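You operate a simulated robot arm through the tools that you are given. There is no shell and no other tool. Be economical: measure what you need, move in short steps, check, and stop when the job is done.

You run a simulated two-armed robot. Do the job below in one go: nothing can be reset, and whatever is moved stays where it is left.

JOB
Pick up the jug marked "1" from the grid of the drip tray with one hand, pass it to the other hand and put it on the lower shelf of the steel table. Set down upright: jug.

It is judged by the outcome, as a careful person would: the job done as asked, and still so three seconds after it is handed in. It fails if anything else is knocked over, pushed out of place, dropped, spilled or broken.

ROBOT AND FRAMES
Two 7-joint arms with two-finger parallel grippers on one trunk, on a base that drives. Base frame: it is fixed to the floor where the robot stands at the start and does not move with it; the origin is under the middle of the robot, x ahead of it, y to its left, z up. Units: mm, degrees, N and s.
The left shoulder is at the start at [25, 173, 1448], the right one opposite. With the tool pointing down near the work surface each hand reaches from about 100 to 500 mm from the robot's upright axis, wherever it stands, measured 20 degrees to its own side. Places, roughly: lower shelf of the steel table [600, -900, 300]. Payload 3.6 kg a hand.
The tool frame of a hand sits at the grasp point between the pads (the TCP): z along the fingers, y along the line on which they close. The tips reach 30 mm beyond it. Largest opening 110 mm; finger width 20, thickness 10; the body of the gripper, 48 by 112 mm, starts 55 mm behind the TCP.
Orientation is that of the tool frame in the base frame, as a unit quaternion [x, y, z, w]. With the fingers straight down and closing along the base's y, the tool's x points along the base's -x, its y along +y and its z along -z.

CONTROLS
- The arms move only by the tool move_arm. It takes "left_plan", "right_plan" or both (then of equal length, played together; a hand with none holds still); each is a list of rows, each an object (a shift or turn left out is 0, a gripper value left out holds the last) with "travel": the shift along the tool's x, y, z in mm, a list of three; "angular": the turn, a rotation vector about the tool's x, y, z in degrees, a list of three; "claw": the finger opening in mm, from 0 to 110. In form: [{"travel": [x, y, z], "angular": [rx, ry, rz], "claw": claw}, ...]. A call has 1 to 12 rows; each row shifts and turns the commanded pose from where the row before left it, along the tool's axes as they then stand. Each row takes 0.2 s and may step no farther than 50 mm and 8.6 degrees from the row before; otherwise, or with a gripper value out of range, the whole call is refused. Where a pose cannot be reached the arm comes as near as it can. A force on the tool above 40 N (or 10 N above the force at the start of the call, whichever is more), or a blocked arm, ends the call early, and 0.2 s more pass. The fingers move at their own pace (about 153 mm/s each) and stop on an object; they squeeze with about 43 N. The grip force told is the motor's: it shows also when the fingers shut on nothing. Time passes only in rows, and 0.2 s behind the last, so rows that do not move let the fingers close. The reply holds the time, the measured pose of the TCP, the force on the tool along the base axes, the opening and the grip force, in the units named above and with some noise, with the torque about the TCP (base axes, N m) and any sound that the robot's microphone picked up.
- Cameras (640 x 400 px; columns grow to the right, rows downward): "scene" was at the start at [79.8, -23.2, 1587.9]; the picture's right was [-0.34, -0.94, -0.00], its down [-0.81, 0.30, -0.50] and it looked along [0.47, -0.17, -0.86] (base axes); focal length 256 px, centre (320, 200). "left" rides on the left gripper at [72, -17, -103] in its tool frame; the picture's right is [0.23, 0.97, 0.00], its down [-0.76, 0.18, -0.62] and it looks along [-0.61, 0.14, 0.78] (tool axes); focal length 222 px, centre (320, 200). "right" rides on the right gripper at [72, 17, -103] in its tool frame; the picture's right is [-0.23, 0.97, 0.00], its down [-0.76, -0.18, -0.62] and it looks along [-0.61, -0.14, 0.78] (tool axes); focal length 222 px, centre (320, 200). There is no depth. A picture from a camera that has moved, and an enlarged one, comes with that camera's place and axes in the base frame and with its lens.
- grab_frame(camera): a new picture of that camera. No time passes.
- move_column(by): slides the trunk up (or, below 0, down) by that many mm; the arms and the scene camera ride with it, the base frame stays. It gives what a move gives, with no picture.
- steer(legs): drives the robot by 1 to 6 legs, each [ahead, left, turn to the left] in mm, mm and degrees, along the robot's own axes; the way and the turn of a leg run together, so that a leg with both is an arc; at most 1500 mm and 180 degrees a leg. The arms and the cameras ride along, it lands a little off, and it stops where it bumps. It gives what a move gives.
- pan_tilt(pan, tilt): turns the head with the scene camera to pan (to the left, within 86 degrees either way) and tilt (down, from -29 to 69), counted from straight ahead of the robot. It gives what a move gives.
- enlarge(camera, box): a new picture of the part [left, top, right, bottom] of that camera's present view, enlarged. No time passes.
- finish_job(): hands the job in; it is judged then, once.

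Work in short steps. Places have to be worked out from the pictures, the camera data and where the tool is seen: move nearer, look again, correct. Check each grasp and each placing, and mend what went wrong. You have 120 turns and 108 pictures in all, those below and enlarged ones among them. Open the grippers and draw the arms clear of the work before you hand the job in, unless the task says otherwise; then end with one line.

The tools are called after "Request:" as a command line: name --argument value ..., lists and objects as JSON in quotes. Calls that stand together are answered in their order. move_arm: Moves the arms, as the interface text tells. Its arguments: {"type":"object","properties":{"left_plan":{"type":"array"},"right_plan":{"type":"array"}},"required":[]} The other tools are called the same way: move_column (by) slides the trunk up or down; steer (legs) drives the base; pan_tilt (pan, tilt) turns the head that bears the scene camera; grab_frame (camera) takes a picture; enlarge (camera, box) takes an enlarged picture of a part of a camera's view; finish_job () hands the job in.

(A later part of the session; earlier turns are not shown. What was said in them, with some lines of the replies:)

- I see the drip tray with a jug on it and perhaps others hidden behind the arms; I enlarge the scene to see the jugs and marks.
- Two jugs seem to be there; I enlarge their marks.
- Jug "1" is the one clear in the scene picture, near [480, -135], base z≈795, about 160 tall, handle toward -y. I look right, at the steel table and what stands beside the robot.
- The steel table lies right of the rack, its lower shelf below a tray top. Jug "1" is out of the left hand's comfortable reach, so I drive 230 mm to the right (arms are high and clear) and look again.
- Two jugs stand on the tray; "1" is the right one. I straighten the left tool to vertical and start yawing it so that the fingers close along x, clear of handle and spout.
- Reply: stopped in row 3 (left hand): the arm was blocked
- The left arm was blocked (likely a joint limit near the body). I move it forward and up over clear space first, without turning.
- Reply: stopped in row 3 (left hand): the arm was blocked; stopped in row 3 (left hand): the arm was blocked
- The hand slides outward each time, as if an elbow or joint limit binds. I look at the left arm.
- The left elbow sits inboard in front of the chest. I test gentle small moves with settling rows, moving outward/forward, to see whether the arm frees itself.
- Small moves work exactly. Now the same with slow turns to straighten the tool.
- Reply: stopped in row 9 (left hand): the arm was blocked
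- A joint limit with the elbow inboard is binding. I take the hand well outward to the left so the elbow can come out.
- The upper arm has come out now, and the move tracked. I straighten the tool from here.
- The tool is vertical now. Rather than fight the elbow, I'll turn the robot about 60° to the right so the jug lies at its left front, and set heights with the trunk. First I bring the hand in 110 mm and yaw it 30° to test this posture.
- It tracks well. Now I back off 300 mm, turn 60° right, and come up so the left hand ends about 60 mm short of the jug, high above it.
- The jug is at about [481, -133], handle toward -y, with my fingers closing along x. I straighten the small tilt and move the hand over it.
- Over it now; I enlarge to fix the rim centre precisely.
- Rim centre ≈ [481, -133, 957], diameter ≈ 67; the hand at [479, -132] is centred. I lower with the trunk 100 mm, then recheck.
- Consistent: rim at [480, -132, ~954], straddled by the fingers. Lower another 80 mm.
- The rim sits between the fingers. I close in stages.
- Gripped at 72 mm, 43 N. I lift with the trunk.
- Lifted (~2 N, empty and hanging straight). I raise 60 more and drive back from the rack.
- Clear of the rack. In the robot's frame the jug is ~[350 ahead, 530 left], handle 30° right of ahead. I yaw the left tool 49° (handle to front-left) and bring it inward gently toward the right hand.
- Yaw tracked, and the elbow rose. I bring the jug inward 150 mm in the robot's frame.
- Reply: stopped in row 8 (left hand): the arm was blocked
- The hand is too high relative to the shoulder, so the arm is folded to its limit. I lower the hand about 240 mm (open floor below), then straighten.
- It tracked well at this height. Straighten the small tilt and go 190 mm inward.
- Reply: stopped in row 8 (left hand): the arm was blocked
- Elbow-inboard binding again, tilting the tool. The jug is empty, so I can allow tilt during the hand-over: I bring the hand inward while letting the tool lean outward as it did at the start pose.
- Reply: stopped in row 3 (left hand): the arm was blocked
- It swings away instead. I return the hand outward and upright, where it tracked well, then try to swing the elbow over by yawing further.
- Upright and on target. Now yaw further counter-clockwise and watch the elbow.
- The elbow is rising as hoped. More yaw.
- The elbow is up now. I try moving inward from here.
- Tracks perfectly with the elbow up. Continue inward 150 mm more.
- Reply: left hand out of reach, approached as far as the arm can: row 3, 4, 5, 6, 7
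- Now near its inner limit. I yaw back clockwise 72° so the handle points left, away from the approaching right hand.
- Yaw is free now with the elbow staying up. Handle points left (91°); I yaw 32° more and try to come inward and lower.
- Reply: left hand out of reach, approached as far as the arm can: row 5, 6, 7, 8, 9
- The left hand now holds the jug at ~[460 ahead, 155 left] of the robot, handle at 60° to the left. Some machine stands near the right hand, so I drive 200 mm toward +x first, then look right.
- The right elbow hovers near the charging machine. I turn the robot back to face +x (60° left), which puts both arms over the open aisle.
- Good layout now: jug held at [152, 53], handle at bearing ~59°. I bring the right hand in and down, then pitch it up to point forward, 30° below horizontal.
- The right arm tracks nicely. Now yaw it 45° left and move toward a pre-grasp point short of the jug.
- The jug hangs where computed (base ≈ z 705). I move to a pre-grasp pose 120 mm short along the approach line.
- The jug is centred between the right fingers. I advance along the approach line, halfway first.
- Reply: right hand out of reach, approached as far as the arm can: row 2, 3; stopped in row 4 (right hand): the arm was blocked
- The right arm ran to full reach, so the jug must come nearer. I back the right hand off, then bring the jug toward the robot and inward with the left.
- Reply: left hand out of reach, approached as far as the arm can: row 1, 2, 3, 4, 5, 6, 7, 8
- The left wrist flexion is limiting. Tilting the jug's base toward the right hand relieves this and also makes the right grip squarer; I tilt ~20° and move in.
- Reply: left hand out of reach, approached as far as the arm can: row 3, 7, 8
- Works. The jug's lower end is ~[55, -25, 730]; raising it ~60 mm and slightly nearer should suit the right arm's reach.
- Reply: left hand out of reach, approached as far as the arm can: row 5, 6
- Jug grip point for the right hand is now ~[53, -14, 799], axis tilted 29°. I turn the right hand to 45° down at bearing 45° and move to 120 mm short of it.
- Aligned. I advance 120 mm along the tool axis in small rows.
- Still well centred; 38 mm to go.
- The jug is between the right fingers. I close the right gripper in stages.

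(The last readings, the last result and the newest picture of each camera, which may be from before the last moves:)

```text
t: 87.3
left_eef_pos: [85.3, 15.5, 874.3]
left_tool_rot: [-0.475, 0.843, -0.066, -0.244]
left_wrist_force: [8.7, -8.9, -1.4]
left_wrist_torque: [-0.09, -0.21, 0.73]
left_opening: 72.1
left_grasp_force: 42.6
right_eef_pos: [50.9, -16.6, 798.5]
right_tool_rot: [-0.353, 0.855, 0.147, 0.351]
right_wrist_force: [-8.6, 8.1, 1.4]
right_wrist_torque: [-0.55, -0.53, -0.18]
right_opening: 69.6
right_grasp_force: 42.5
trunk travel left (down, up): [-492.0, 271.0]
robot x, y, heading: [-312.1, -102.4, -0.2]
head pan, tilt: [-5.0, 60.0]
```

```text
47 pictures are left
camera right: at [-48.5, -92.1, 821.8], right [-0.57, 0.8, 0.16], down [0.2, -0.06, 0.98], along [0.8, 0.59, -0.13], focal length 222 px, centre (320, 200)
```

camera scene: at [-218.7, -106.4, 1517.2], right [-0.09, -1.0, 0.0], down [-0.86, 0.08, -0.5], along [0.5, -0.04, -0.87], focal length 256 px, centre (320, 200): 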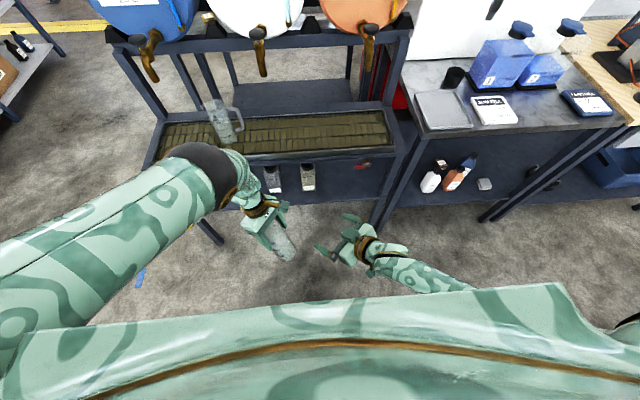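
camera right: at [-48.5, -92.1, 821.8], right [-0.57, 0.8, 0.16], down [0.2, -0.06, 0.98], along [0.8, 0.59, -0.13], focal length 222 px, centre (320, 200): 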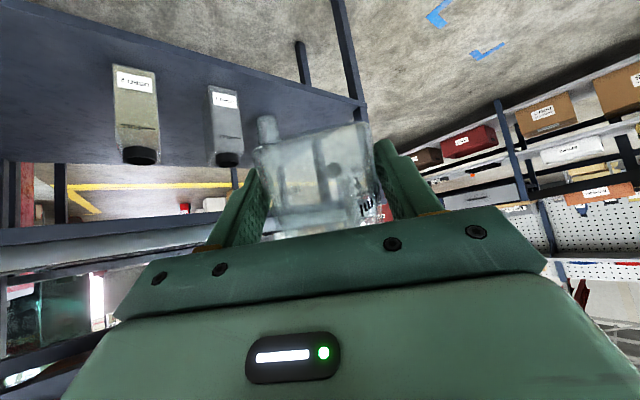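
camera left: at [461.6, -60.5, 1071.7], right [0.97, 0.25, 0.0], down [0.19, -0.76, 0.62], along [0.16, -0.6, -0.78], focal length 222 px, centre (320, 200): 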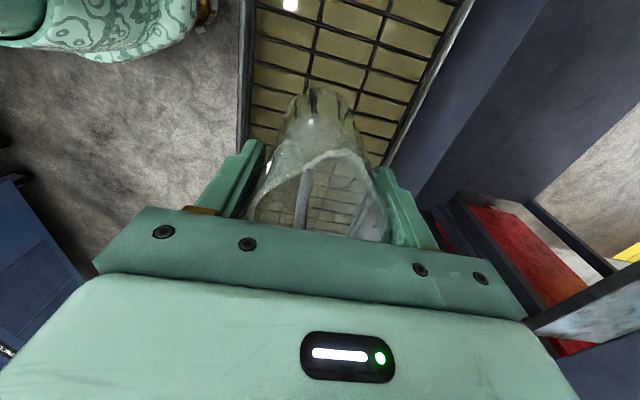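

Right holds at 69.6 mm, 42 N. I relieve the small side load, then open the left gripper.

Request:
move_arm --right_plan '[{"travel": [0, 2, 0]}, {}, {}]'

Request:
move_arm --left_plan '[{"claw": 78}, {"claw": 90}, {"claw": 110}, {}, {}]'

Request:
enlarge --camera "scene" --box '[180, 140, 380, 265]'

Request:
grab_frame --camera "left"

```text
t: 88.1
left_eef_pos: [84.0, 15.6, 876.1]
left_tool_rot: [-0.475, 0.843, -0.065, -0.246]
left_wrist_force: [3.2, -8.6, 1.3]
left_wrist_torque: [-0.86, -0.67, 0.74]
left_opening: 71.8
left_grasp_force: 43.4
right_eef_pos: [50.2, -15.5, 799.1]
right_tool_rot: [-0.351, 0.856, 0.147, 0.351]
right_wrist_force: [-2.8, 8.1, -2.7]
right_wrist_torque: [0.22, 0.52, -0.37]
right_opening: 69.5
right_grasp_force: 43.2
trunk travel left (down, up): [-492.0, 271.0]
robot x, y, heading: [-307.8, -103.5, 0.2]
head pan, tilt: [-5.0, 60.0]
```

```text
t: 89.3
left_eef_pos: [83.6, 15.1, 875.5]
left_tool_rot: [-0.475, 0.843, -0.065, -0.245]
left_wrist_force: [-0.6, 0.0, -0.1]
left_wrist_torque: [0.01, 0.03, -0.05]
left_opening: 109.7
left_grasp_force: 0.0
right_eef_pos: [51.3, -16.3, 799.7]
right_tool_rot: [-0.352, 0.855, 0.147, 0.351]
right_wrist_force: [-0.2, -0.9, -0.3]
right_wrist_torque: [-0.03, -0.01, -0.05]
right_opening: 69.3
right_grasp_force: 42.8
trunk travel left (down, up): [-492.0, 271.0]
robot x, y, heading: [-309.4, -100.5, -0.1]
head pan, tilt: [-5.0, 60.0]
```

```text
3.20 times, centred on (280, 202) of scene
camera zoom: at [-218.7, -106.3, 1517.2], right [-0.09, -1.0, 0.0], down [-0.86, 0.08, -0.5], along [0.5, -0.04, -0.87], focal length 818 px, centre (448, 192)
```

zoom: 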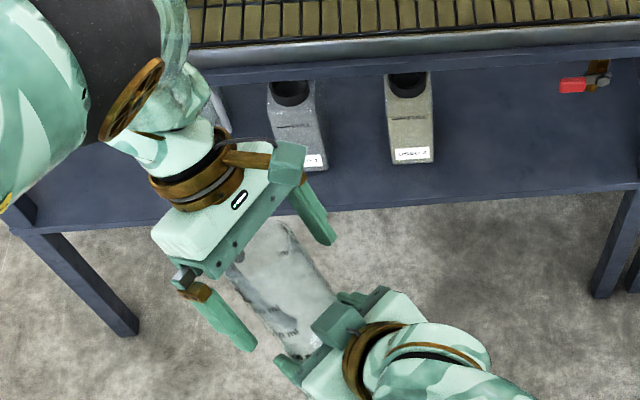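

```text
45 pictures are left
camera left: at [105.7, -13.6, 996.8], right [-0.91, 0.35, 0.23], down [0.4, 0.89, 0.2], along [-0.13, 0.28, -0.95], focal length 222 px, centre (320, 200)
```

left: 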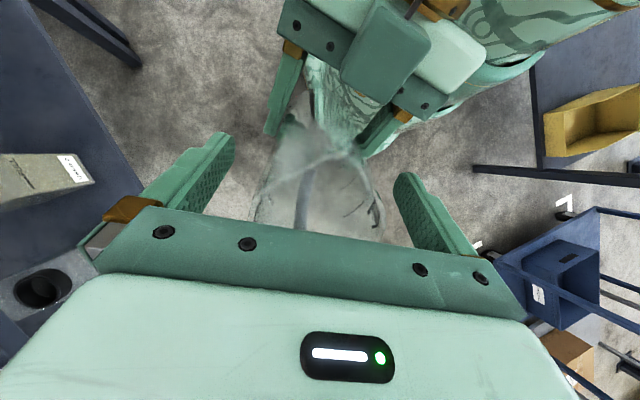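

Handed over. I withdraw the left hand along its axis.

Request:
move_arm --left_plan '[{"travel": [0, 0, -15]}, {"travel": [0, 0, -20]}, {"travel": [0, 0, -20]}, {"travel": [0, 0, -20]}, {"travel": [0, 0, -20]}, {"travel": [0, 0, -20]}, {"travel": [0, 0, -20]}, {}]'

Request:
grab_frame --camera "scene"

```text
t: 91.1
left_eef_pos: [133.1, 61.8, 993.8]
left_tool_rot: [-0.476, 0.842, -0.066, -0.244]
left_wrist_force: [0.3, -0.4, -0.6]
left_wrist_torque: [-0.05, 0.0, -0.02]
left_opening: 109.9
left_grasp_force: 0.1
right_eef_pos: [50.3, -15.9, 800.4]
right_tool_rot: [-0.352, 0.855, 0.147, 0.351]
right_wrist_force: [-0.8, 0.4, 0.6]
right_wrist_torque: [-0.05, 0.02, -0.03]
right_opening: 69.1
right_grasp_force: 43.3
trunk travel left (down, up): [-492.0, 271.0]
robot x, y, heading: [-308.9, -94.8, -0.1]
head pan, tilt: [-5.0, 60.0]
```

```text
44 pictures are left
camera scene: at [-218.6, -106.3, 1517.2], right [-0.09, -1.0, 0.0], down [-0.86, 0.08, -0.5], along [0.5, -0.04, -0.87], focal length 256 px, centre (320, 200)
```

scene: 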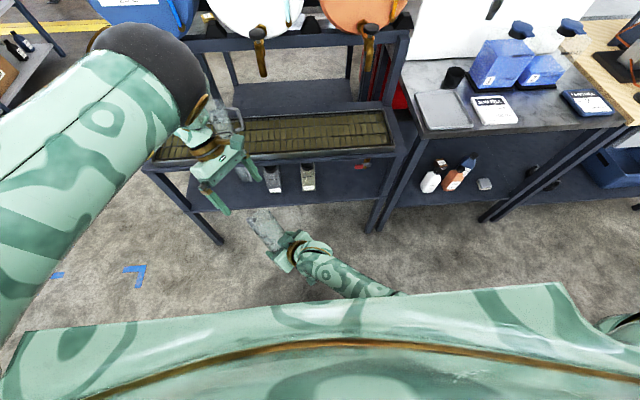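

The right hand carries the jug alone. I draw it back to the robot's right side, turn it to face ahead and pitch it up so the jug stands upright.

Request:
move_arm --right_plan '[{"travel": [19.5, -22.6, -29.6]}, {"travel": [19.5, -22.6, -29.6]}, {"travel": [19.5, -22.6, -29.6]}, {"travel": [19.5, -22.6, -29.6]}, {"travel": [19.5, -22.6, -29.6]}, {"travel": [19.5, -22.6, -29.6]}, {"travel": [19.5, -22.6, -29.6]}, {}]'

Request:
move_arm --right_plan '[{"angular": [5.3, 0, 5.3]}, {"angular": [5.3, 0, 5.3]}, {"angular": [5.3, 0, 5.3]}, {"angular": [5.3, 0, 5.3]}, {"angular": [5.3, 0, 5.3]}, {"angular": [5.3, 0, 5.3]}, {"angular": [0, -7.5, 0]}, {"angular": [0, -7.5, 0]}, {"angular": [0, -7.5, 0]}, {"angular": [0, -7.5, 0]}, {}]'

Request:
grab_frame --camera "scene"

Request:
grab_frame --camera "right"

```text
t: 92.9
left_eef_pos: [132.5, 61.8, 994.0]
left_tool_rot: [-0.475, 0.843, -0.065, -0.245]
left_wrist_force: [-0.6, -0.8, 1.0]
left_wrist_torque: [0.0, 0.01, 0.02]
left_opening: 110.0
left_grasp_force: 0.1
right_eef_pos: [-10.7, -301.4, 850.2]
right_tool_rot: [-0.352, 0.855, 0.147, 0.35]
right_wrist_force: [1.2, 0.3, -1.2]
right_wrist_torque: [-0.02, 0.04, -0.01]
right_opening: 69.5
right_grasp_force: 42.9
trunk travel left (down, up): [-492.0, 271.0]
robot x, y, heading: [-307.5, -98.2, -0.0]
head pan, tilt: [-5.0, 60.0]
```

```text
t: 95.3
left_eef_pos: [131.5, 62.2, 993.6]
left_tool_rot: [-0.475, 0.843, -0.065, -0.245]
left_wrist_force: [0.2, -0.6, 0.6]
left_wrist_torque: [-0.02, 0.02, -0.03]
left_opening: 110.2
left_grasp_force: 0.0
right_eef_pos: [-23.8, -315.8, 841.1]
right_tool_rot: [-0.022, 0.802, -0.01, 0.597]
right_wrist_force: [0.0, 0.6, -2.1]
right_wrist_torque: [0.0, 0.01, 0.01]
right_opening: 69.2
right_grasp_force: 42.9
trunk travel left (down, up): [-492.0, 271.0]
robot x, y, heading: [-307.8, -100.7, -0.1]
head pan, tilt: [-5.0, 60.0]
```

```text
43 pictures are left
camera scene: at [-218.9, -106.0, 1517.2], right [-0.09, -1.0, 0.0], down [-0.86, 0.08, -0.5], along [0.5, -0.04, -0.87], focal length 256 px, centre (320, 200)
```

scene: 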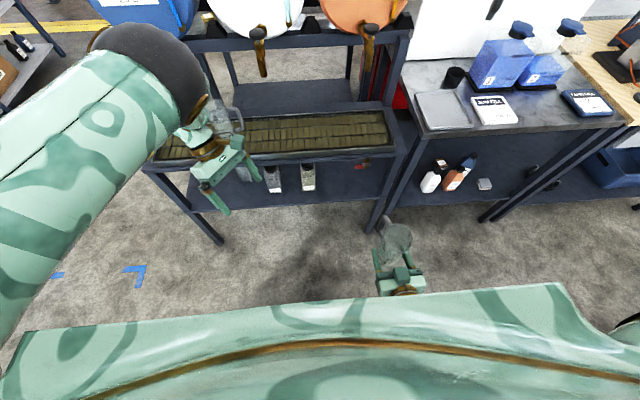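

```text
42 pictures are left
camera right: at [-143.8, -302.3, 801.2], right [0.04, 0.98, 0.18], down [-0.38, -0.15, 0.92], along [0.93, -0.1, 0.36], focal length 222 px, centre (320, 200)
```

right: 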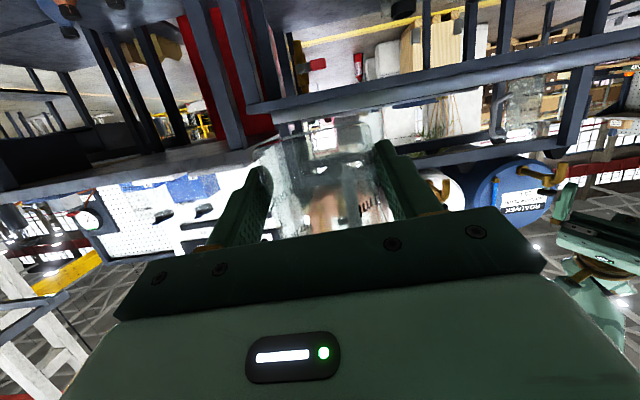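

The jug is upright in the right hand. To keep the raised left arm away from rack and table, I'll approach the shelf with the robot turned 60° left, reaching rightward. I turn and drive along the aisle.

Request:
steer --legs '[[0, 0, 60], [-690, -407, 0]]'

Request:
pan_tilt --pan -60 --tilt 45

Request:
grab_frame --camera "scene"

```text
t: 102.3
left_eef_pos: [-224.6, -441.6, 994.4]
left_tool_rot: [0.834, -0.49, 0.179, 0.179]
left_wrist_force: [0.5, -0.2, -0.4]
left_wrist_torque: [0.02, 0.02, -0.02]
left_opening: 110.0
left_grasp_force: 0.0
right_eef_pos: [32.4, -754.9, 847.1]
right_tool_rot: [-0.42, 0.676, 0.295, 0.529]
right_wrist_force: [0.3, -1.2, -1.6]
right_wrist_torque: [-0.02, 0.02, 0.0]
right_opening: 68.9
right_grasp_force: 43.3
trunk travel left (down, up): [-492.0, 271.0]
robot x, y, heading: [-297.5, -909.2, 60.5]
head pan, tilt: [-5.0, 60.0]
```

```text
t: 103.5
left_eef_pos: [-225.6, -441.9, 992.6]
left_tool_rot: [0.834, -0.49, 0.179, 0.179]
left_wrist_force: [0.4, -0.4, -0.3]
left_wrist_torque: [-0.02, -0.01, 0.0]
left_opening: 109.4
left_grasp_force: 0.1
right_eef_pos: [34.4, -756.4, 847.9]
right_tool_rot: [-0.422, 0.675, 0.293, 0.529]
right_wrist_force: [0.8, -1.0, -0.6]
right_wrist_torque: [-0.07, 0.01, 0.0]
right_opening: 68.6
right_grasp_force: 43.4
trunk travel left (down, up): [-492.0, 271.0]
robot x, y, heading: [-301.4, -905.6, 60.5]
head pan, tilt: [-60.0, 45.0]
```

```text
41 pictures are left
camera scene: at [-208.3, -884.6, 1536.7], right [0.01, -1.0, 0.0], down [-0.71, -0.01, -0.71], along [0.71, 0.0, -0.71], focal length 256 px, centre (320, 200)
```

scene: 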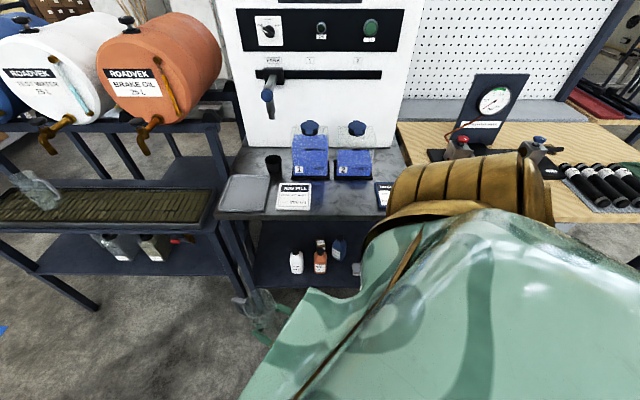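

The shelf's left part, between leg and white bottle, looks free. I enlarge to measure.

Request:
enlarge --camera "scene" --box '[220, 200, 380, 300]'

```text
4.00 times, centred on (300, 250) of scene
camera zoom: at [-208.3, -884.6, 1536.7], right [0.01, -1.0, 0.0], down [-0.71, -0.01, -0.71], along [0.71, 0.0, -0.71], focal length 1022 px, centre (400, 0)
```

zoom: 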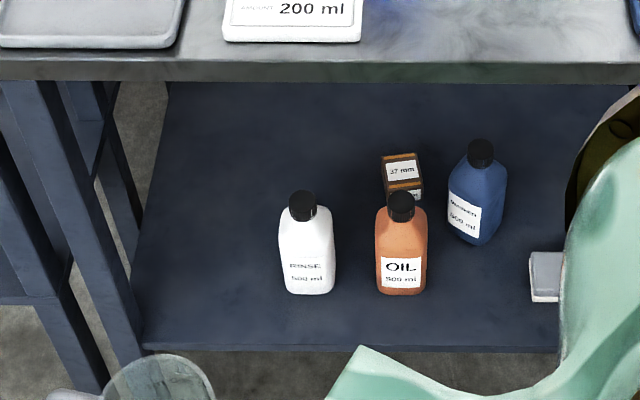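

Free spot: between the left leg (y≈-562) and the "RINSE" bottle (left edge y≈-725); aim y≈-645, x≈480, shelf front edge x≈402. I move the right hand outward and lower, then yaw it 60° right to point at the table.

Request:
move_arm --right_plan '[{"travel": [30, -21.6, 2.7]}, {"travel": [30, -21.6, 2.7]}, {"travel": [30, -21.6, 2.7]}, {"travel": [30, -21.6, 2.7]}, {"travel": [30, -21.6, 2.7]}, {"travel": [30, -21.6, 2.7]}, {"travel": [30, -21.6, 2.7]}, {"travel": [30, -21.6, 2.7]}, {}]'

Request:
move_arm --right_plan '[{"angular": [7.2, 0.4, 2]}, {"angular": [7.2, 0.4, 2]}, {"angular": [7.2, 0.4, 2]}, {"angular": [7.2, 0.4, 2]}, {"angular": [7.2, 0.4, 2]}, {"angular": [7.2, 0.4, 2]}, {"angular": [7.2, 0.4, 2]}, {"angular": [7.2, 0.4, 2]}, {}]'

Request:
grab_frame --camera "scene"

Request:
grab_frame --camera "right"

```text
t: 105.5
left_eef_pos: [-224.9, -442.7, 993.3]
left_tool_rot: [0.835, -0.489, 0.178, 0.178]
left_wrist_force: [0.2, 0.2, 0.1]
left_wrist_torque: [0.01, 0.01, 0.0]
left_opening: 109.8
left_grasp_force: 0.1
right_eef_pos: [144.3, -862.3, 739.8]
right_tool_rot: [-0.42, 0.676, 0.294, 0.529]
right_wrist_force: [-0.5, -0.2, -1.4]
right_wrist_torque: [0.02, 0.01, -0.02]
right_opening: 68.4
right_grasp_force: 42.1
right hand out of reach, approached as far as the arm can: row 5, 6, 7, 8
trunk travel left (down, up): [-492.0, 271.0]
robot x, y, heading: [-303.9, -901.6, 60.5]
head pan, tilt: [-60.0, 45.0]
```

```text
t: 107.5
left_eef_pos: [-224.5, -443.2, 995.0]
left_tool_rot: [0.835, -0.49, 0.178, 0.178]
left_wrist_force: [0.1, 0.6, 0.0]
left_wrist_torque: [0.0, 0.01, 0.0]
left_opening: 110.1
left_grasp_force: 0.0
right_eef_pos: [143.3, -861.3, 740.3]
right_tool_rot: [-0.027, 0.798, -0.01, 0.602]
right_wrist_force: [0.4, -0.2, -1.2]
right_wrist_torque: [-0.02, 0.05, 0.01]
right_opening: 68.4
right_grasp_force: 42.9
trunk travel left (down, up): [-492.0, 271.0]
robot x, y, heading: [-301.8, -909.0, 60.5]
head pan, tilt: [-60.0, 45.0]
```

```text
39 pictures are left
camera scene: at [-208.2, -885.7, 1536.7], right [0.01, -1.0, 0.0], down [-0.71, 0.0, -0.71], along [0.71, 0.0, -0.71], focal length 256 px, centre (320, 200)
```

scene: 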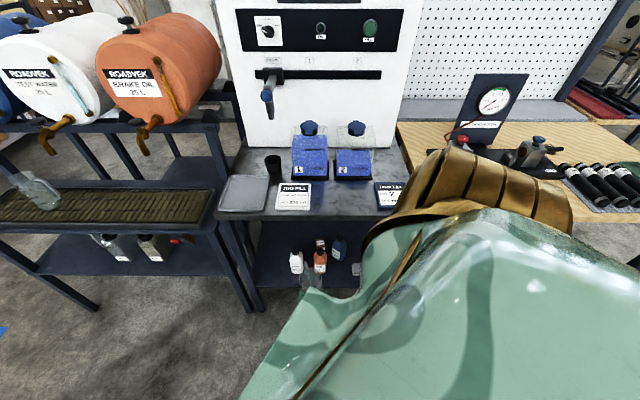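

```text
38 pictures are left
camera right: at [23.8, -849.8, 697.3], right [0.03, 0.98, 0.17], down [-0.39, -0.15, 0.91], along [0.92, -0.09, 0.38], focal length 222 px, centre (320, 200)
```

right: 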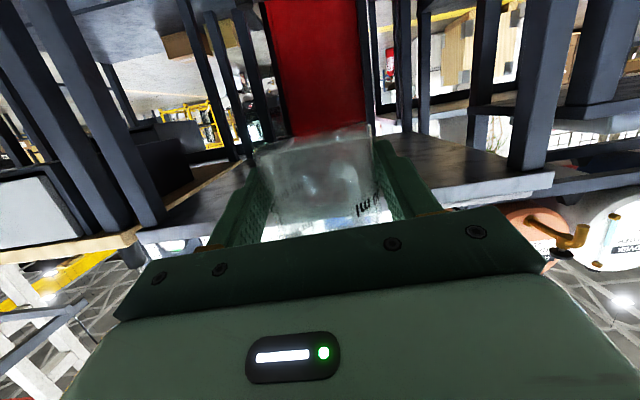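

Jug pose checks out: upright when the tool is 16° down; I remove a 2.9° roll and lift/shift the hand to a better-placed carry position before driving.

Request:
move_arm --right_plan '[{"travel": [-16, -24.5, -21]}, {"travel": [-16, -24.5, -21]}, {"travel": [-16, -24.5, -21]}, {"travel": [-16, -24.5, -21]}, {"angular": [0, 0, 2.9]}, {}]'

```text
t: 108.0
left_eef_pos: [-225.6, -443.6, 993.8]
left_tool_rot: [0.834, -0.491, 0.178, 0.178]
left_wrist_force: [0.3, 0.1, 0.8]
left_wrist_torque: [-0.01, 0.01, 0.03]
left_opening: 109.8
left_grasp_force: 0.0
right_eef_pos: [234.3, -936.6, 810.5]
right_tool_rot: [-0.062, 0.735, -0.038, 0.674]
right_wrist_force: [-0.3, -0.4, -1.2]
right_wrist_torque: [0.0, 0.02, 0.01]
right_opening: 67.8
right_grasp_force: 43.3
trunk travel left (down, up): [-492.0, 271.0]
robot x, y, heading: [-300.6, -902.5, 60.3]
head pan, tilt: [-60.0, 45.0]
stopped in row 2 (right hand): the arm was blocked; the commanded pose is now the measured one
```

The arm jumped to an extended pose (hand now 534 ahead of the robot's centre toward the table, still clear of it). I check the jug in the hand.

Request:
grab_frame --camera "right"

Request:
enlarge --camera "scene" --box '[220, 200, 380, 300]'

```text
37 pictures are left
camera right: at [123.9, -933.6, 745.7], right [-0.02, 1.0, 0.09], down [-0.55, -0.09, 0.83], along [0.83, -0.03, 0.55], focal length 222 px, centre (320, 200)
```

right: 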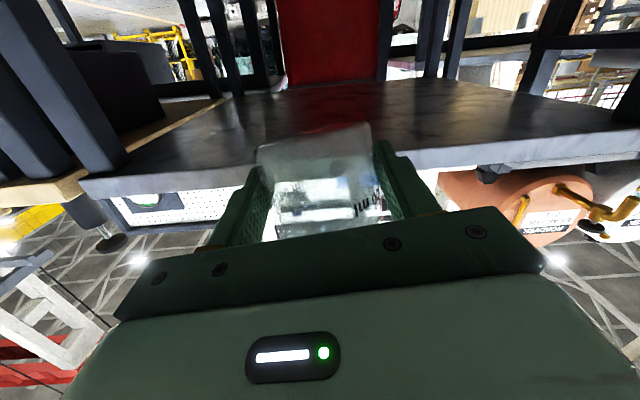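

```text
4.00 times, centred on (300, 250) of scene
camera zoom: at [-208.2, -886.6, 1536.8], right [0.01, -1.0, 0.0], down [-0.71, 0.0, -0.71], along [0.71, 0.0, -0.71], focal length 1022 px, centre (400, 0)
```

zoom: 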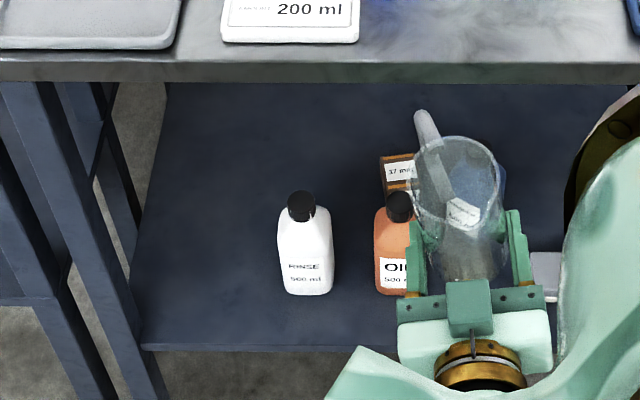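

The jug hasn't slipped. I back the robot 100 mm from the table for safety, then correct the hand's pitch and roll.

Request:
steer --legs '[[-50, 87, 0]]'

Request:
move_arm --right_plan '[{"angular": [0, 0, 4]}, {"angular": [0, 0, 4]}, {"angular": [0, 4, 0]}, {"angular": [0, 4, 0]}, {"angular": [0, 3, 0]}, {}]'

```text
t: 109.2
left_eef_pos: [-326.2, -442.5, 993.3]
left_tool_rot: [0.834, -0.49, 0.179, 0.178]
left_wrist_force: [-1.1, 0.1, 0.4]
left_wrist_torque: [0.03, -0.01, 0.0]
left_opening: 110.1
left_grasp_force: 0.0
right_eef_pos: [132.4, -936.0, 811.9]
right_tool_rot: [-0.063, 0.735, -0.038, 0.675]
right_wrist_force: [-0.3, 0.3, -2.2]
right_wrist_torque: [0.0, 0.02, 0.03]
right_opening: 68.1
right_grasp_force: 43.6
trunk travel left (down, up): [-492.0, 271.0]
robot x, y, heading: [-399.3, -908.5, 60.4]
head pan, tilt: [-60.0, 45.0]
```

```text
t: 110.8
left_eef_pos: [-325.1, -442.9, 993.6]
left_tool_rot: [0.834, -0.49, 0.179, 0.178]
left_wrist_force: [-0.1, 0.3, -0.9]
left_wrist_torque: [-0.05, 0.03, 0.0]
left_opening: 109.9
left_grasp_force: 0.0
right_eef_pos: [180.6, -958.0, 837.1]
right_tool_rot: [-0.036, 0.773, -0.006, 0.634]
right_wrist_force: [-0.5, 0.3, -1.4]
right_wrist_torque: [0.0, 0.0, -0.02]
right_opening: 67.9
right_grasp_force: 43.1
trunk travel left (down, up): [-492.0, 271.0]
robot x, y, heading: [-401.7, -905.2, 60.5]
head pan, tilt: [-60.0, 45.0]
stopped in row 6 (right hand): the arm was blocked; the commanded pose is now the measured one
```

The wrist limit pushes the hand outward; I give it that room explicitly (further out, slightly lower) while finishing the pitch.

Request:
move_arm --right_plan '[{"travel": [0, 0, 15]}, {"travel": [5, 0, 15], "angular": [0, 1.5, 1.5]}, {"travel": [5, 0, 10], "angular": [0, 1.5, 1.5]}, {"travel": [5, 0, 0], "angular": [0, 1.5, 0]}, {}]'

```text
t: 112.0
left_eef_pos: [-325.8, -442.7, 994.5]
left_tool_rot: [0.835, -0.49, 0.179, 0.178]
left_wrist_force: [-0.2, 0.8, 0.7]
left_wrist_torque: [0.03, -0.01, -0.01]
left_opening: 109.9
left_grasp_force: 0.0
right_eef_pos: [213.0, -955.2, 813.5]
right_tool_rot: [-0.014, 0.799, 0.01, 0.601]
right_wrist_force: [-0.4, 0.1, -2.0]
right_wrist_torque: [0.0, 0.01, 0.0]
right_opening: 67.4
right_grasp_force: 43.7
trunk travel left (down, up): [-492.0, 271.0]
robot x, y, heading: [-403.7, -907.8, 60.3]
head pan, tilt: [-60.0, 45.0]
```

Exactly upright now: TCP [213, -955, 813], tool 16° down, no roll. I drive along to y≈-645 (standoff x≈240) and lower the trunk most of the way.

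Request:
steer --legs '[[282, 132, 0]]'

Request:
move_column --by -380

Request:
grab_frame --camera "scene"

Request:
grab_frame --camera "right"

```text
t: 114.1
left_eef_pos: [-297.1, -129.0, 992.7]
left_tool_rot: [0.834, -0.491, 0.179, 0.179]
left_wrist_force: [0.0, 0.4, -0.4]
left_wrist_torque: [-0.01, -0.02, 0.0]
left_opening: 110.0
left_grasp_force: 0.0
right_eef_pos: [239.9, -643.8, 813.5]
right_tool_rot: [-0.014, 0.799, 0.01, 0.601]
right_wrist_force: [-0.3, -0.5, -1.2]
right_wrist_torque: [-0.01, 0.02, 0.04]
right_opening: 67.3
right_grasp_force: 43.1
trunk travel left (down, up): [-492.0, 271.0]
robot x, y, heading: [-378.1, -598.4, 60.5]
head pan, tilt: [-60.0, 45.0]
```

```text
t: 117.8
left_eef_pos: [-312.2, -155.0, 504.7]
left_tool_rot: [0.815, -0.447, 0.179, 0.323]
left_wrist_force: [0.2, -0.4, -0.6]
left_wrist_torque: [0.0, 0.0, 0.0]
left_opening: 110.0
left_grasp_force: 0.1
right_eef_pos: [239.8, -644.8, 432.9]
right_tool_rot: [-0.014, 0.798, 0.011, 0.602]
right_wrist_force: [-0.1, 1.1, -1.3]
right_wrist_torque: [0.03, 0.01, 0.02]
right_opening: 67.0
right_grasp_force: 43.1
trunk travel left (down, up): [-112.0, 651.0]
robot x, y, heading: [-376.3, -598.6, 60.2]
head pan, tilt: [-60.0, 45.0]
```

```text
35 pictures are left
camera scene: at [-205.8, -439.9, 1146.3], right [0.01, -1.0, 0.0], down [-0.71, 0.0, -0.71], along [0.71, 0.0, -0.71], focal length 256 px, centre (320, 200)
```

scene: 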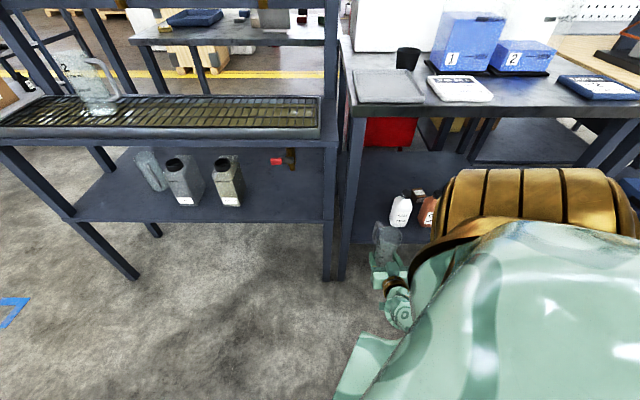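

```text
34 pictures are left
camera right: at [119.7, -630.9, 391.4], right [0.03, 0.98, 0.22], down [-0.38, -0.19, 0.9], along [0.92, -0.11, 0.37], focal length 222 px, centre (320, 200)
```

right: 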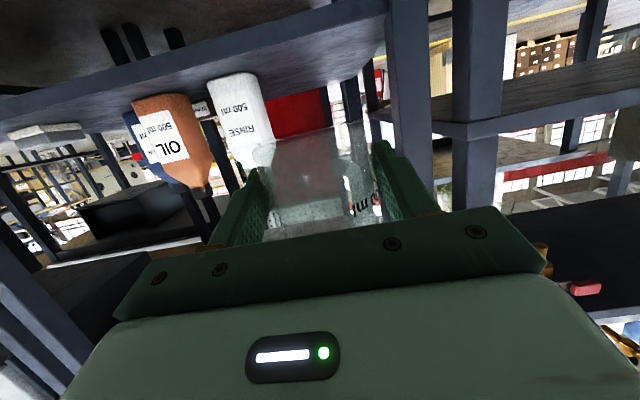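

I enlarge the right view to check jug placement against leg and bottle.

Request:
enlarge --camera "right" --box '[160, 40, 480, 240]'

Request:
enlarge --camera "scene" --box '[320, 160, 480, 260]'

```text
2.00 times, centred on (320, 140) of right
camera zoom: at [119.7, -630.9, 391.4], right [0.03, 0.98, 0.22], down [-0.38, -0.19, 0.9], along [0.92, -0.11, 0.37], focal length 444 px, centre (320, 320)
```

zoom: 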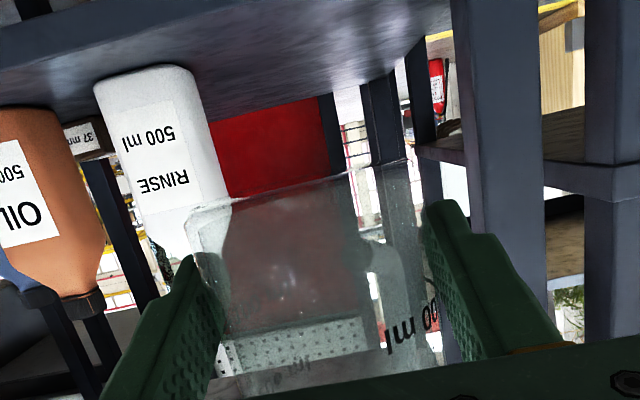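

```text
4.00 times, centred on (400, 210) of scene
camera zoom: at [-205.8, -439.9, 1146.3], right [0.01, -1.0, 0.0], down [-0.71, 0.0, -0.71], along [0.71, 0.0, -0.71], focal length 1022 px, centre (0, 160)
```

zoom: 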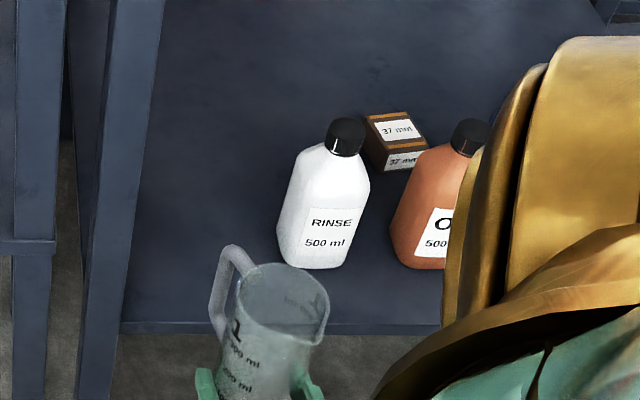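

Jug still level and unslipped. Shelf z ≈ 290, front edge x ≈ 405; free band y from -565 (leg) to -740 (bottle). I drive 228 mm in toward the shelf at ~90 mm above it.

Request:
steer --legs '[[110, -200, 0]]'

Request:
grab_frame --camera "right"

Request:
grab_frame --camera "scene"

```text
t: 119.5
left_eef_pos: [-82.3, -159.3, 505.7]
left_tool_rot: [0.814, -0.447, 0.179, 0.324]
left_wrist_force: [0.0, -0.9, 0.8]
left_wrist_torque: [0.02, 0.0, 0.0]
left_opening: 109.9
left_grasp_force: 0.1
right_eef_pos: [469.2, -647.0, 431.9]
right_tool_rot: [-0.013, 0.799, 0.01, 0.601]
right_wrist_force: [0.3, -1.0, -1.4]
right_wrist_torque: [-0.01, 0.0, 0.03]
right_opening: 67.1
right_grasp_force: 43.5
trunk travel left (down, up): [-112.0, 651.0]
robot x, y, heading: [-146.4, -599.5, 60.3]
head pan, tilt: [-60.0, 45.0]
```

```text
31 pictures are left
camera right: at [348.8, -635.2, 391.0], right [0.03, 0.98, 0.22], down [-0.38, -0.19, 0.9], along [0.92, -0.11, 0.37], focal length 222 px, centre (320, 200)
```

right: 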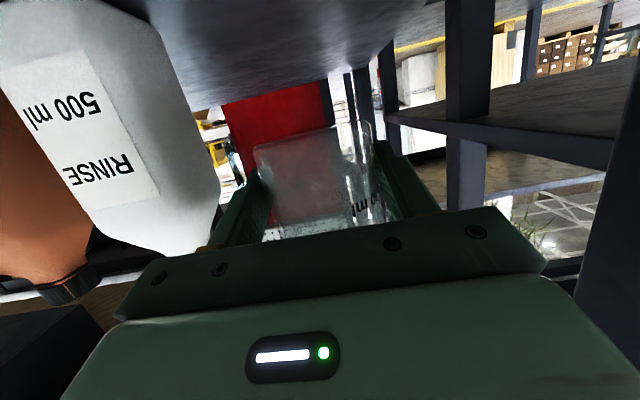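

```text
30 pictures are left
camera scene: at [24.2, -443.2, 1146.1], right [0.0, -1.0, 0.0], down [-0.71, 0.0, -0.71], along [0.71, 0.0, -0.71], focal length 256 px, centre (320, 200)
```

scene: 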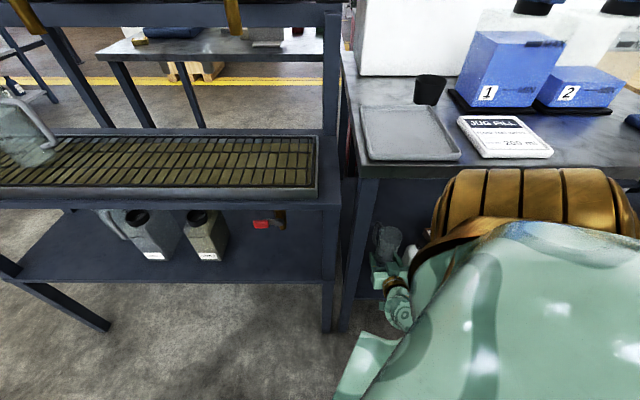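

Inside the shelf bay, clear of bottle and leg. I lower 70 mm, then feel for contact.

Request:
move_column --by -70

Request:
grab_frame --camera "right"

Request:
enlarge --camera "scene" --box '[320, 200, 448, 280]'

```text
t: 120.6
left_eef_pos: [-89.9, -170.7, 412.0]
left_tool_rot: [0.804, -0.433, 0.179, 0.366]
left_wrist_force: [-0.8, -0.2, 0.3]
left_wrist_torque: [0.01, 0.0, -0.02]
left_opening: 109.9
left_grasp_force: 0.0
right_eef_pos: [468.8, -649.2, 362.7]
right_tool_rot: [-0.014, 0.798, 0.01, 0.602]
right_wrist_force: [-0.3, -0.9, -0.8]
right_wrist_torque: [0.04, 0.04, -0.01]
right_opening: 66.8
right_grasp_force: 42.7
trunk travel left (down, up): [-42.0, 721.0]
robot x, y, heading: [-146.7, -596.8, 60.2]
head pan, tilt: [-60.0, 45.0]
```

```text
29 pictures are left
camera right: at [348.8, -635.3, 321.4], right [0.03, 0.98, 0.22], down [-0.38, -0.19, 0.9], along [0.92, -0.11, 0.37], focal length 222 px, centre (320, 200)
```

right: 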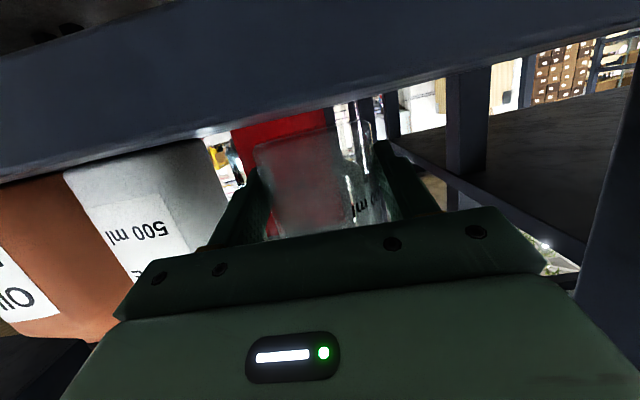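

```text
5.00 times, centred on (384, 240) of scene
camera zoom: at [45.7, -405.3, 1070.8], right [0.0, -1.0, 0.0], down [-0.71, 0.0, -0.71], along [0.71, 0.0, -0.71], focal length 1278 px, centre (0, 0)
```

zoom: 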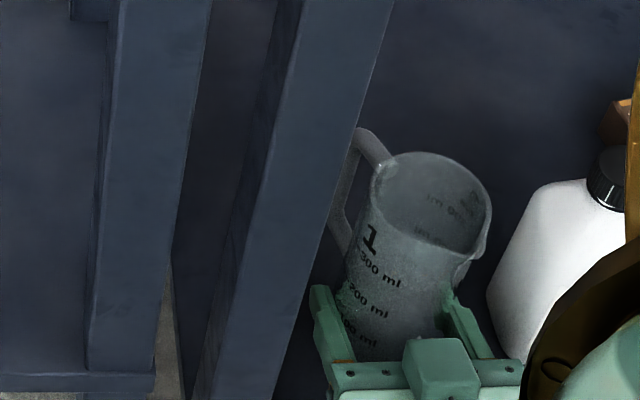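

Close now: by the right camera the jug base is ~10 mm above the shelf. I lower in small steps watching force.

Request:
move_column --by -5

Request:
move_column --by -4

```text
t: 121.1
left_eef_pos: [-91.3, -171.2, 407.0]
left_tool_rot: [0.803, -0.433, 0.179, 0.367]
left_wrist_force: [0.3, 0.7, 0.9]
left_wrist_torque: [0.01, -0.04, -0.02]
left_opening: 110.1
left_grasp_force: 0.1
right_eef_pos: [467.8, -649.3, 356.7]
right_tool_rot: [-0.013, 0.798, 0.009, 0.602]
right_wrist_force: [0.2, 0.2, -1.1]
right_wrist_torque: [-0.02, 0.02, -0.02]
right_opening: 66.7
right_grasp_force: 42.8
trunk travel left (down, up): [-37.0, 726.0]
robot x, y, heading: [-146.8, -601.6, 60.2]
head pan, tilt: [-60.0, 45.0]
```

```text
t: 121.6
left_eef_pos: [-91.1, -170.6, 401.2]
left_tool_rot: [0.804, -0.433, 0.179, 0.367]
left_wrist_force: [0.3, -1.0, -0.8]
left_wrist_torque: [0.0, 0.01, -0.03]
left_opening: 110.2
left_grasp_force: 0.0
right_eef_pos: [468.6, -648.3, 353.8]
right_tool_rot: [-0.013, 0.799, 0.009, 0.601]
right_wrist_force: [0.0, -0.5, -0.7]
right_wrist_torque: [0.0, 0.02, -0.03]
right_opening: 66.6
right_grasp_force: 42.9
trunk travel left (down, up): [-33.0, 730.0]
robot x, y, heading: [-150.3, -595.7, 60.3]
head pan, tilt: [-60.0, 45.0]
```

No contact yet; continue.

Request:
move_column --by -4

Request:
move_column --by -3

Request:
grab_frame --camera "right"

```text
t: 122.2
left_eef_pos: [-91.7, -169.6, 398.0]
left_tool_rot: [0.803, -0.433, 0.18, 0.367]
left_wrist_force: [0.5, 0.2, -0.4]
left_wrist_torque: [-0.03, -0.01, 0.05]
left_opening: 109.9
left_grasp_force: 0.1
right_eef_pos: [469.1, -649.7, 350.2]
right_tool_rot: [-0.012, 0.797, 0.009, 0.603]
right_wrist_force: [-1.2, -1.2, 11.4]
right_wrist_torque: [-0.11, 0.26, -0.04]
right_opening: 66.8
right_grasp_force: 43.2
trunk travel left (down, up): [-29.0, 734.0]
robot x, y, heading: [-144.0, -600.1, 60.2]
head pan, tilt: [-60.0, 45.0]
```

```text
t: 122.7
left_eef_pos: [-92.4, -168.6, 394.5]
left_tool_rot: [0.803, -0.433, 0.182, 0.368]
left_wrist_force: [-0.6, -0.4, 0.0]
left_wrist_torque: [0.0, 0.02, -0.02]
left_opening: 109.9
left_grasp_force: 0.0
right_eef_pos: [469.8, -648.7, 350.4]
right_tool_rot: [-0.012, 0.796, 0.009, 0.604]
right_wrist_force: [-3.8, -0.7, 31.1]
right_wrist_torque: [-0.08, -0.2, -0.28]
right_opening: 66.5
right_grasp_force: 43.2
trunk travel left (down, up): [-26.0, 737.0]
robot x, y, heading: [-146.8, -596.3, 60.2]
head pan, tilt: [-60.0, 45.0]
```

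```text
27 pictures are left
camera right: at [350.1, -635.2, 308.0], right [0.03, 0.98, 0.22], down [-0.39, -0.19, 0.9], along [0.92, -0.11, 0.38], focal length 222 px, centre (320, 200)
```

right: 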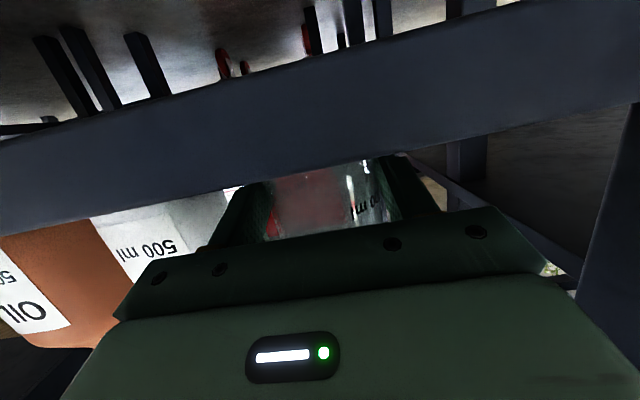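

The jug stands on the shelf (31 N, little torque). I unload 4 mm, then open gently.

Request:
move_column --by 4

Request:
move_arm --right_plan '[{"claw": 69}, {"claw": 74}, {"claw": 80}, {"claw": 88}, {}, {}]'

Request:
enlarge --camera "scene" --box '[320, 200, 448, 280]'

Request:
grab_frame --camera "right"

```text
t: 123.2
left_eef_pos: [-92.5, -169.7, 397.6]
left_tool_rot: [0.803, -0.432, 0.181, 0.369]
left_wrist_force: [-0.1, 0.2, -0.3]
left_wrist_torque: [0.03, -0.01, -0.01]
left_opening: 109.9
left_grasp_force: 0.1
right_eef_pos: [467.0, -648.2, 350.5]
right_tool_rot: [-0.014, 0.799, 0.01, 0.601]
right_wrist_force: [3.5, -1.0, 12.5]
right_wrist_torque: [0.09, -0.64, -0.03]
right_opening: 66.7
right_grasp_force: 43.4
trunk travel left (down, up): [-30.0, 733.0]
robot x, y, heading: [-146.2, -596.2, 60.3]
head pan, tilt: [-60.0, 45.0]
```

```text
t: 124.6
left_eef_pos: [-90.4, -169.1, 397.7]
left_tool_rot: [0.802, -0.433, 0.181, 0.369]
left_wrist_force: [0.5, -0.1, -0.2]
left_wrist_torque: [-0.02, 0.02, -0.01]
left_opening: 110.3
left_grasp_force: 0.0
right_eef_pos: [468.2, -649.8, 350.1]
right_tool_rot: [-0.014, 0.799, 0.01, 0.601]
right_wrist_force: [0.2, 0.4, -0.6]
right_wrist_torque: [0.0, 0.02, 0.02]
right_opening: 88.0
right_grasp_force: 0.0
trunk travel left (down, up): [-30.0, 733.0]
robot x, y, heading: [-144.8, -595.9, 60.0]
head pan, tilt: [-60.0, 45.0]
```

```text
5.00 times, centred on (384, 240) of scene
camera zoom: at [49.6, -398.2, 1057.6], right [0.0, -1.0, 0.0], down [-0.71, 0.0, -0.71], along [0.71, 0.0, -0.71], focal length 1278 px, centre (0, 0)
```

zoom: 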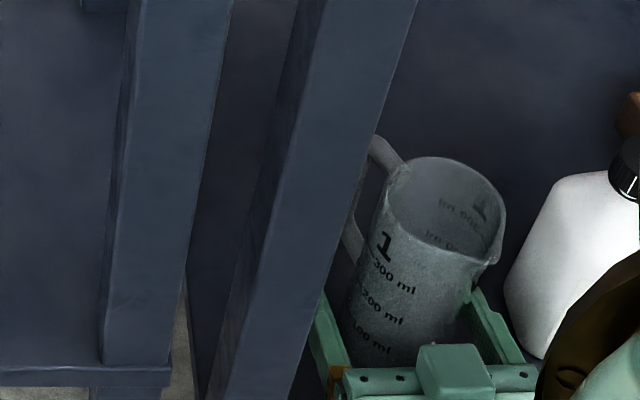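

```text
25 pictures are left
camera right: at [348.7, -635.2, 309.2], right [0.03, 0.98, 0.22], down [-0.38, -0.19, 0.9], along [0.92, -0.11, 0.37], focal length 222 px, centre (320, 200)
```

right: 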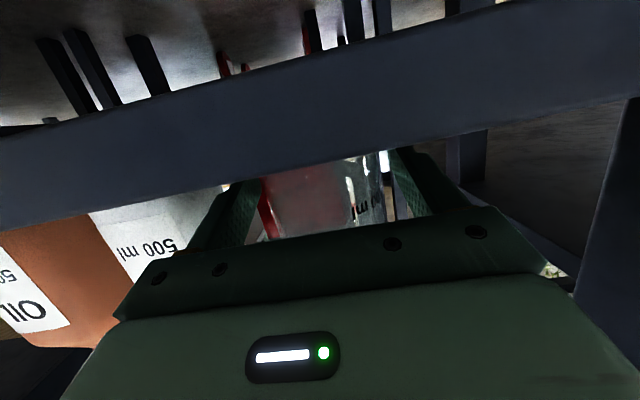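

The jug stands free and upright. I open to 100 and drive straight back out.

Request:
move_arm --right_plan '[{"claw": 94}, {"claw": 100}, {}]'

Request:
steer --legs '[[-26, 43, 0]]'

Request:
enlarge --camera "scene" --box '[320, 200, 448, 280]'

```text
t: 125.4
left_eef_pos: [-91.6, -169.1, 397.7]
left_tool_rot: [0.802, -0.433, 0.181, 0.369]
left_wrist_force: [-0.1, -0.3, 0.4]
left_wrist_torque: [0.01, 0.01, 0.01]
left_opening: 110.2
left_grasp_force: 0.1
right_eef_pos: [468.4, -649.4, 350.4]
right_tool_rot: [-0.014, 0.8, 0.01, 0.6]
right_wrist_force: [0.1, -0.3, 0.2]
right_wrist_torque: [0.01, 0.0, 0.01]
right_opening: 100.0
right_grasp_force: 0.1
trunk travel left (down, up): [-30.0, 733.0]
robot x, y, heading: [-146.1, -598.7, 60.1]
head pan, tilt: [-60.0, 45.0]
```

```text
t: 126.3
left_eef_pos: [-143.3, -169.7, 398.3]
left_tool_rot: [0.803, -0.432, 0.181, 0.369]
left_wrist_force: [-0.4, 0.1, -0.1]
left_wrist_torque: [0.01, -0.01, 0.03]
left_opening: 110.1
left_grasp_force: 0.1
right_eef_pos: [416.7, -650.0, 350.9]
right_tool_rot: [-0.014, 0.799, 0.01, 0.602]
right_wrist_force: [-0.2, -0.3, 0.7]
right_wrist_torque: [0.01, 0.01, 0.0]
right_opening: 100.0
right_grasp_force: 0.1
trunk travel left (down, up): [-30.0, 733.0]
robot x, y, heading: [-198.5, -598.1, 60.3]
head pan, tilt: [-60.0, 45.0]
```

```text
5.00 times, centred on (384, 240) of scene
camera zoom: at [-1.0, -399.4, 1057.6], right [0.0, -1.0, 0.0], down [-0.71, 0.0, -0.71], along [0.71, 0.0, -0.71], focal length 1278 px, centre (0, 0)
```

zoom: 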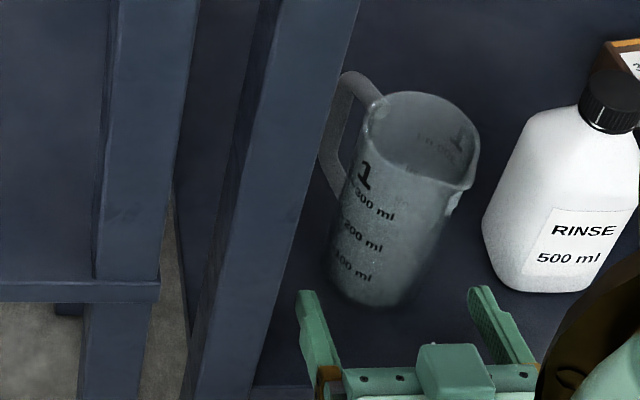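

The jug stays standing on the shelf as the fingers leave it. I drive the rest of the way clear and check.

Request:
steer --legs '[[-100, 173, 0]]'

Request:
enlarge --camera "scene" --box '[240, 120, 480, 270]'

Request:
grab_frame --camera "right"

Request:
grab_frame --camera "scene"

```text
t: 128.0
left_eef_pos: [-343.8, -171.2, 398.7]
left_tool_rot: [0.803, -0.432, 0.181, 0.369]
left_wrist_force: [0.0, -0.4, -0.2]
left_wrist_torque: [-0.01, 0.01, -0.02]
left_opening: 110.1
left_grasp_force: 0.0
right_eef_pos: [216.8, -651.3, 349.8]
right_tool_rot: [-0.013, 0.798, 0.009, 0.602]
right_wrist_force: [-0.1, 0.1, 0.6]
right_wrist_torque: [-0.01, -0.01, -0.02]
right_opening: 100.1
right_grasp_force: 0.0
trunk travel left (down, up): [-30.0, 733.0]
robot x, y, heading: [-399.3, -595.2, 60.0]
head pan, tilt: [-60.0, 45.0]
```

```text
2.67 times, centred on (360, 195) of scene
camera zoom: at [-202.4, -400.1, 1057.6], right [0.0, -1.0, 0.0], down [-0.71, 0.0, -0.71], along [0.71, 0.0, -0.71], focal length 682 px, centre (213, 213)
```

zoom: 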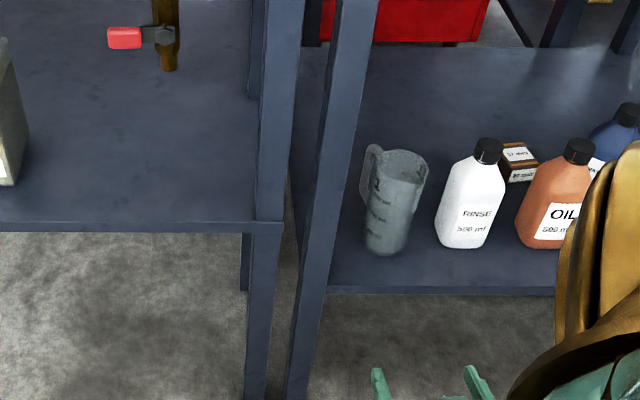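

```text
22 pictures are left
camera right: at [96.7, -637.3, 309.2], right [0.03, 0.98, 0.22], down [-0.38, -0.19, 0.9], along [0.92, -0.11, 0.37], focal length 222 px, centre (320, 200)
```

right: 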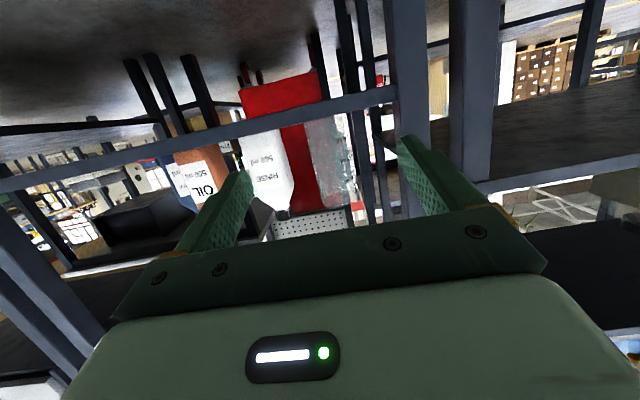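

```text
21 pictures are left
camera scene: at [-202.4, -400.1, 1057.6], right [0.0, -1.0, 0.0], down [-0.71, 0.0, -0.71], along [0.71, 0.0, -0.71], focal length 256 px, centre (320, 200)
```

scene: 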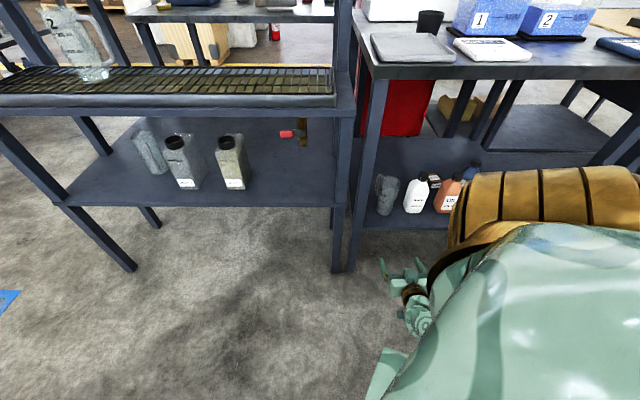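

The jug "1" stands upright on the lower shelf, everything else is undisturbed, both grippers are open and clear. I hand in.

Request:
finish_job

```text
The job is handed in.
```

Jug "1" was picked up with the left hand, passed to the right, and now stands upright on the steel table's lower shelf. In the last pictures nothing else looks disturbed, and both grippers are open and clear.
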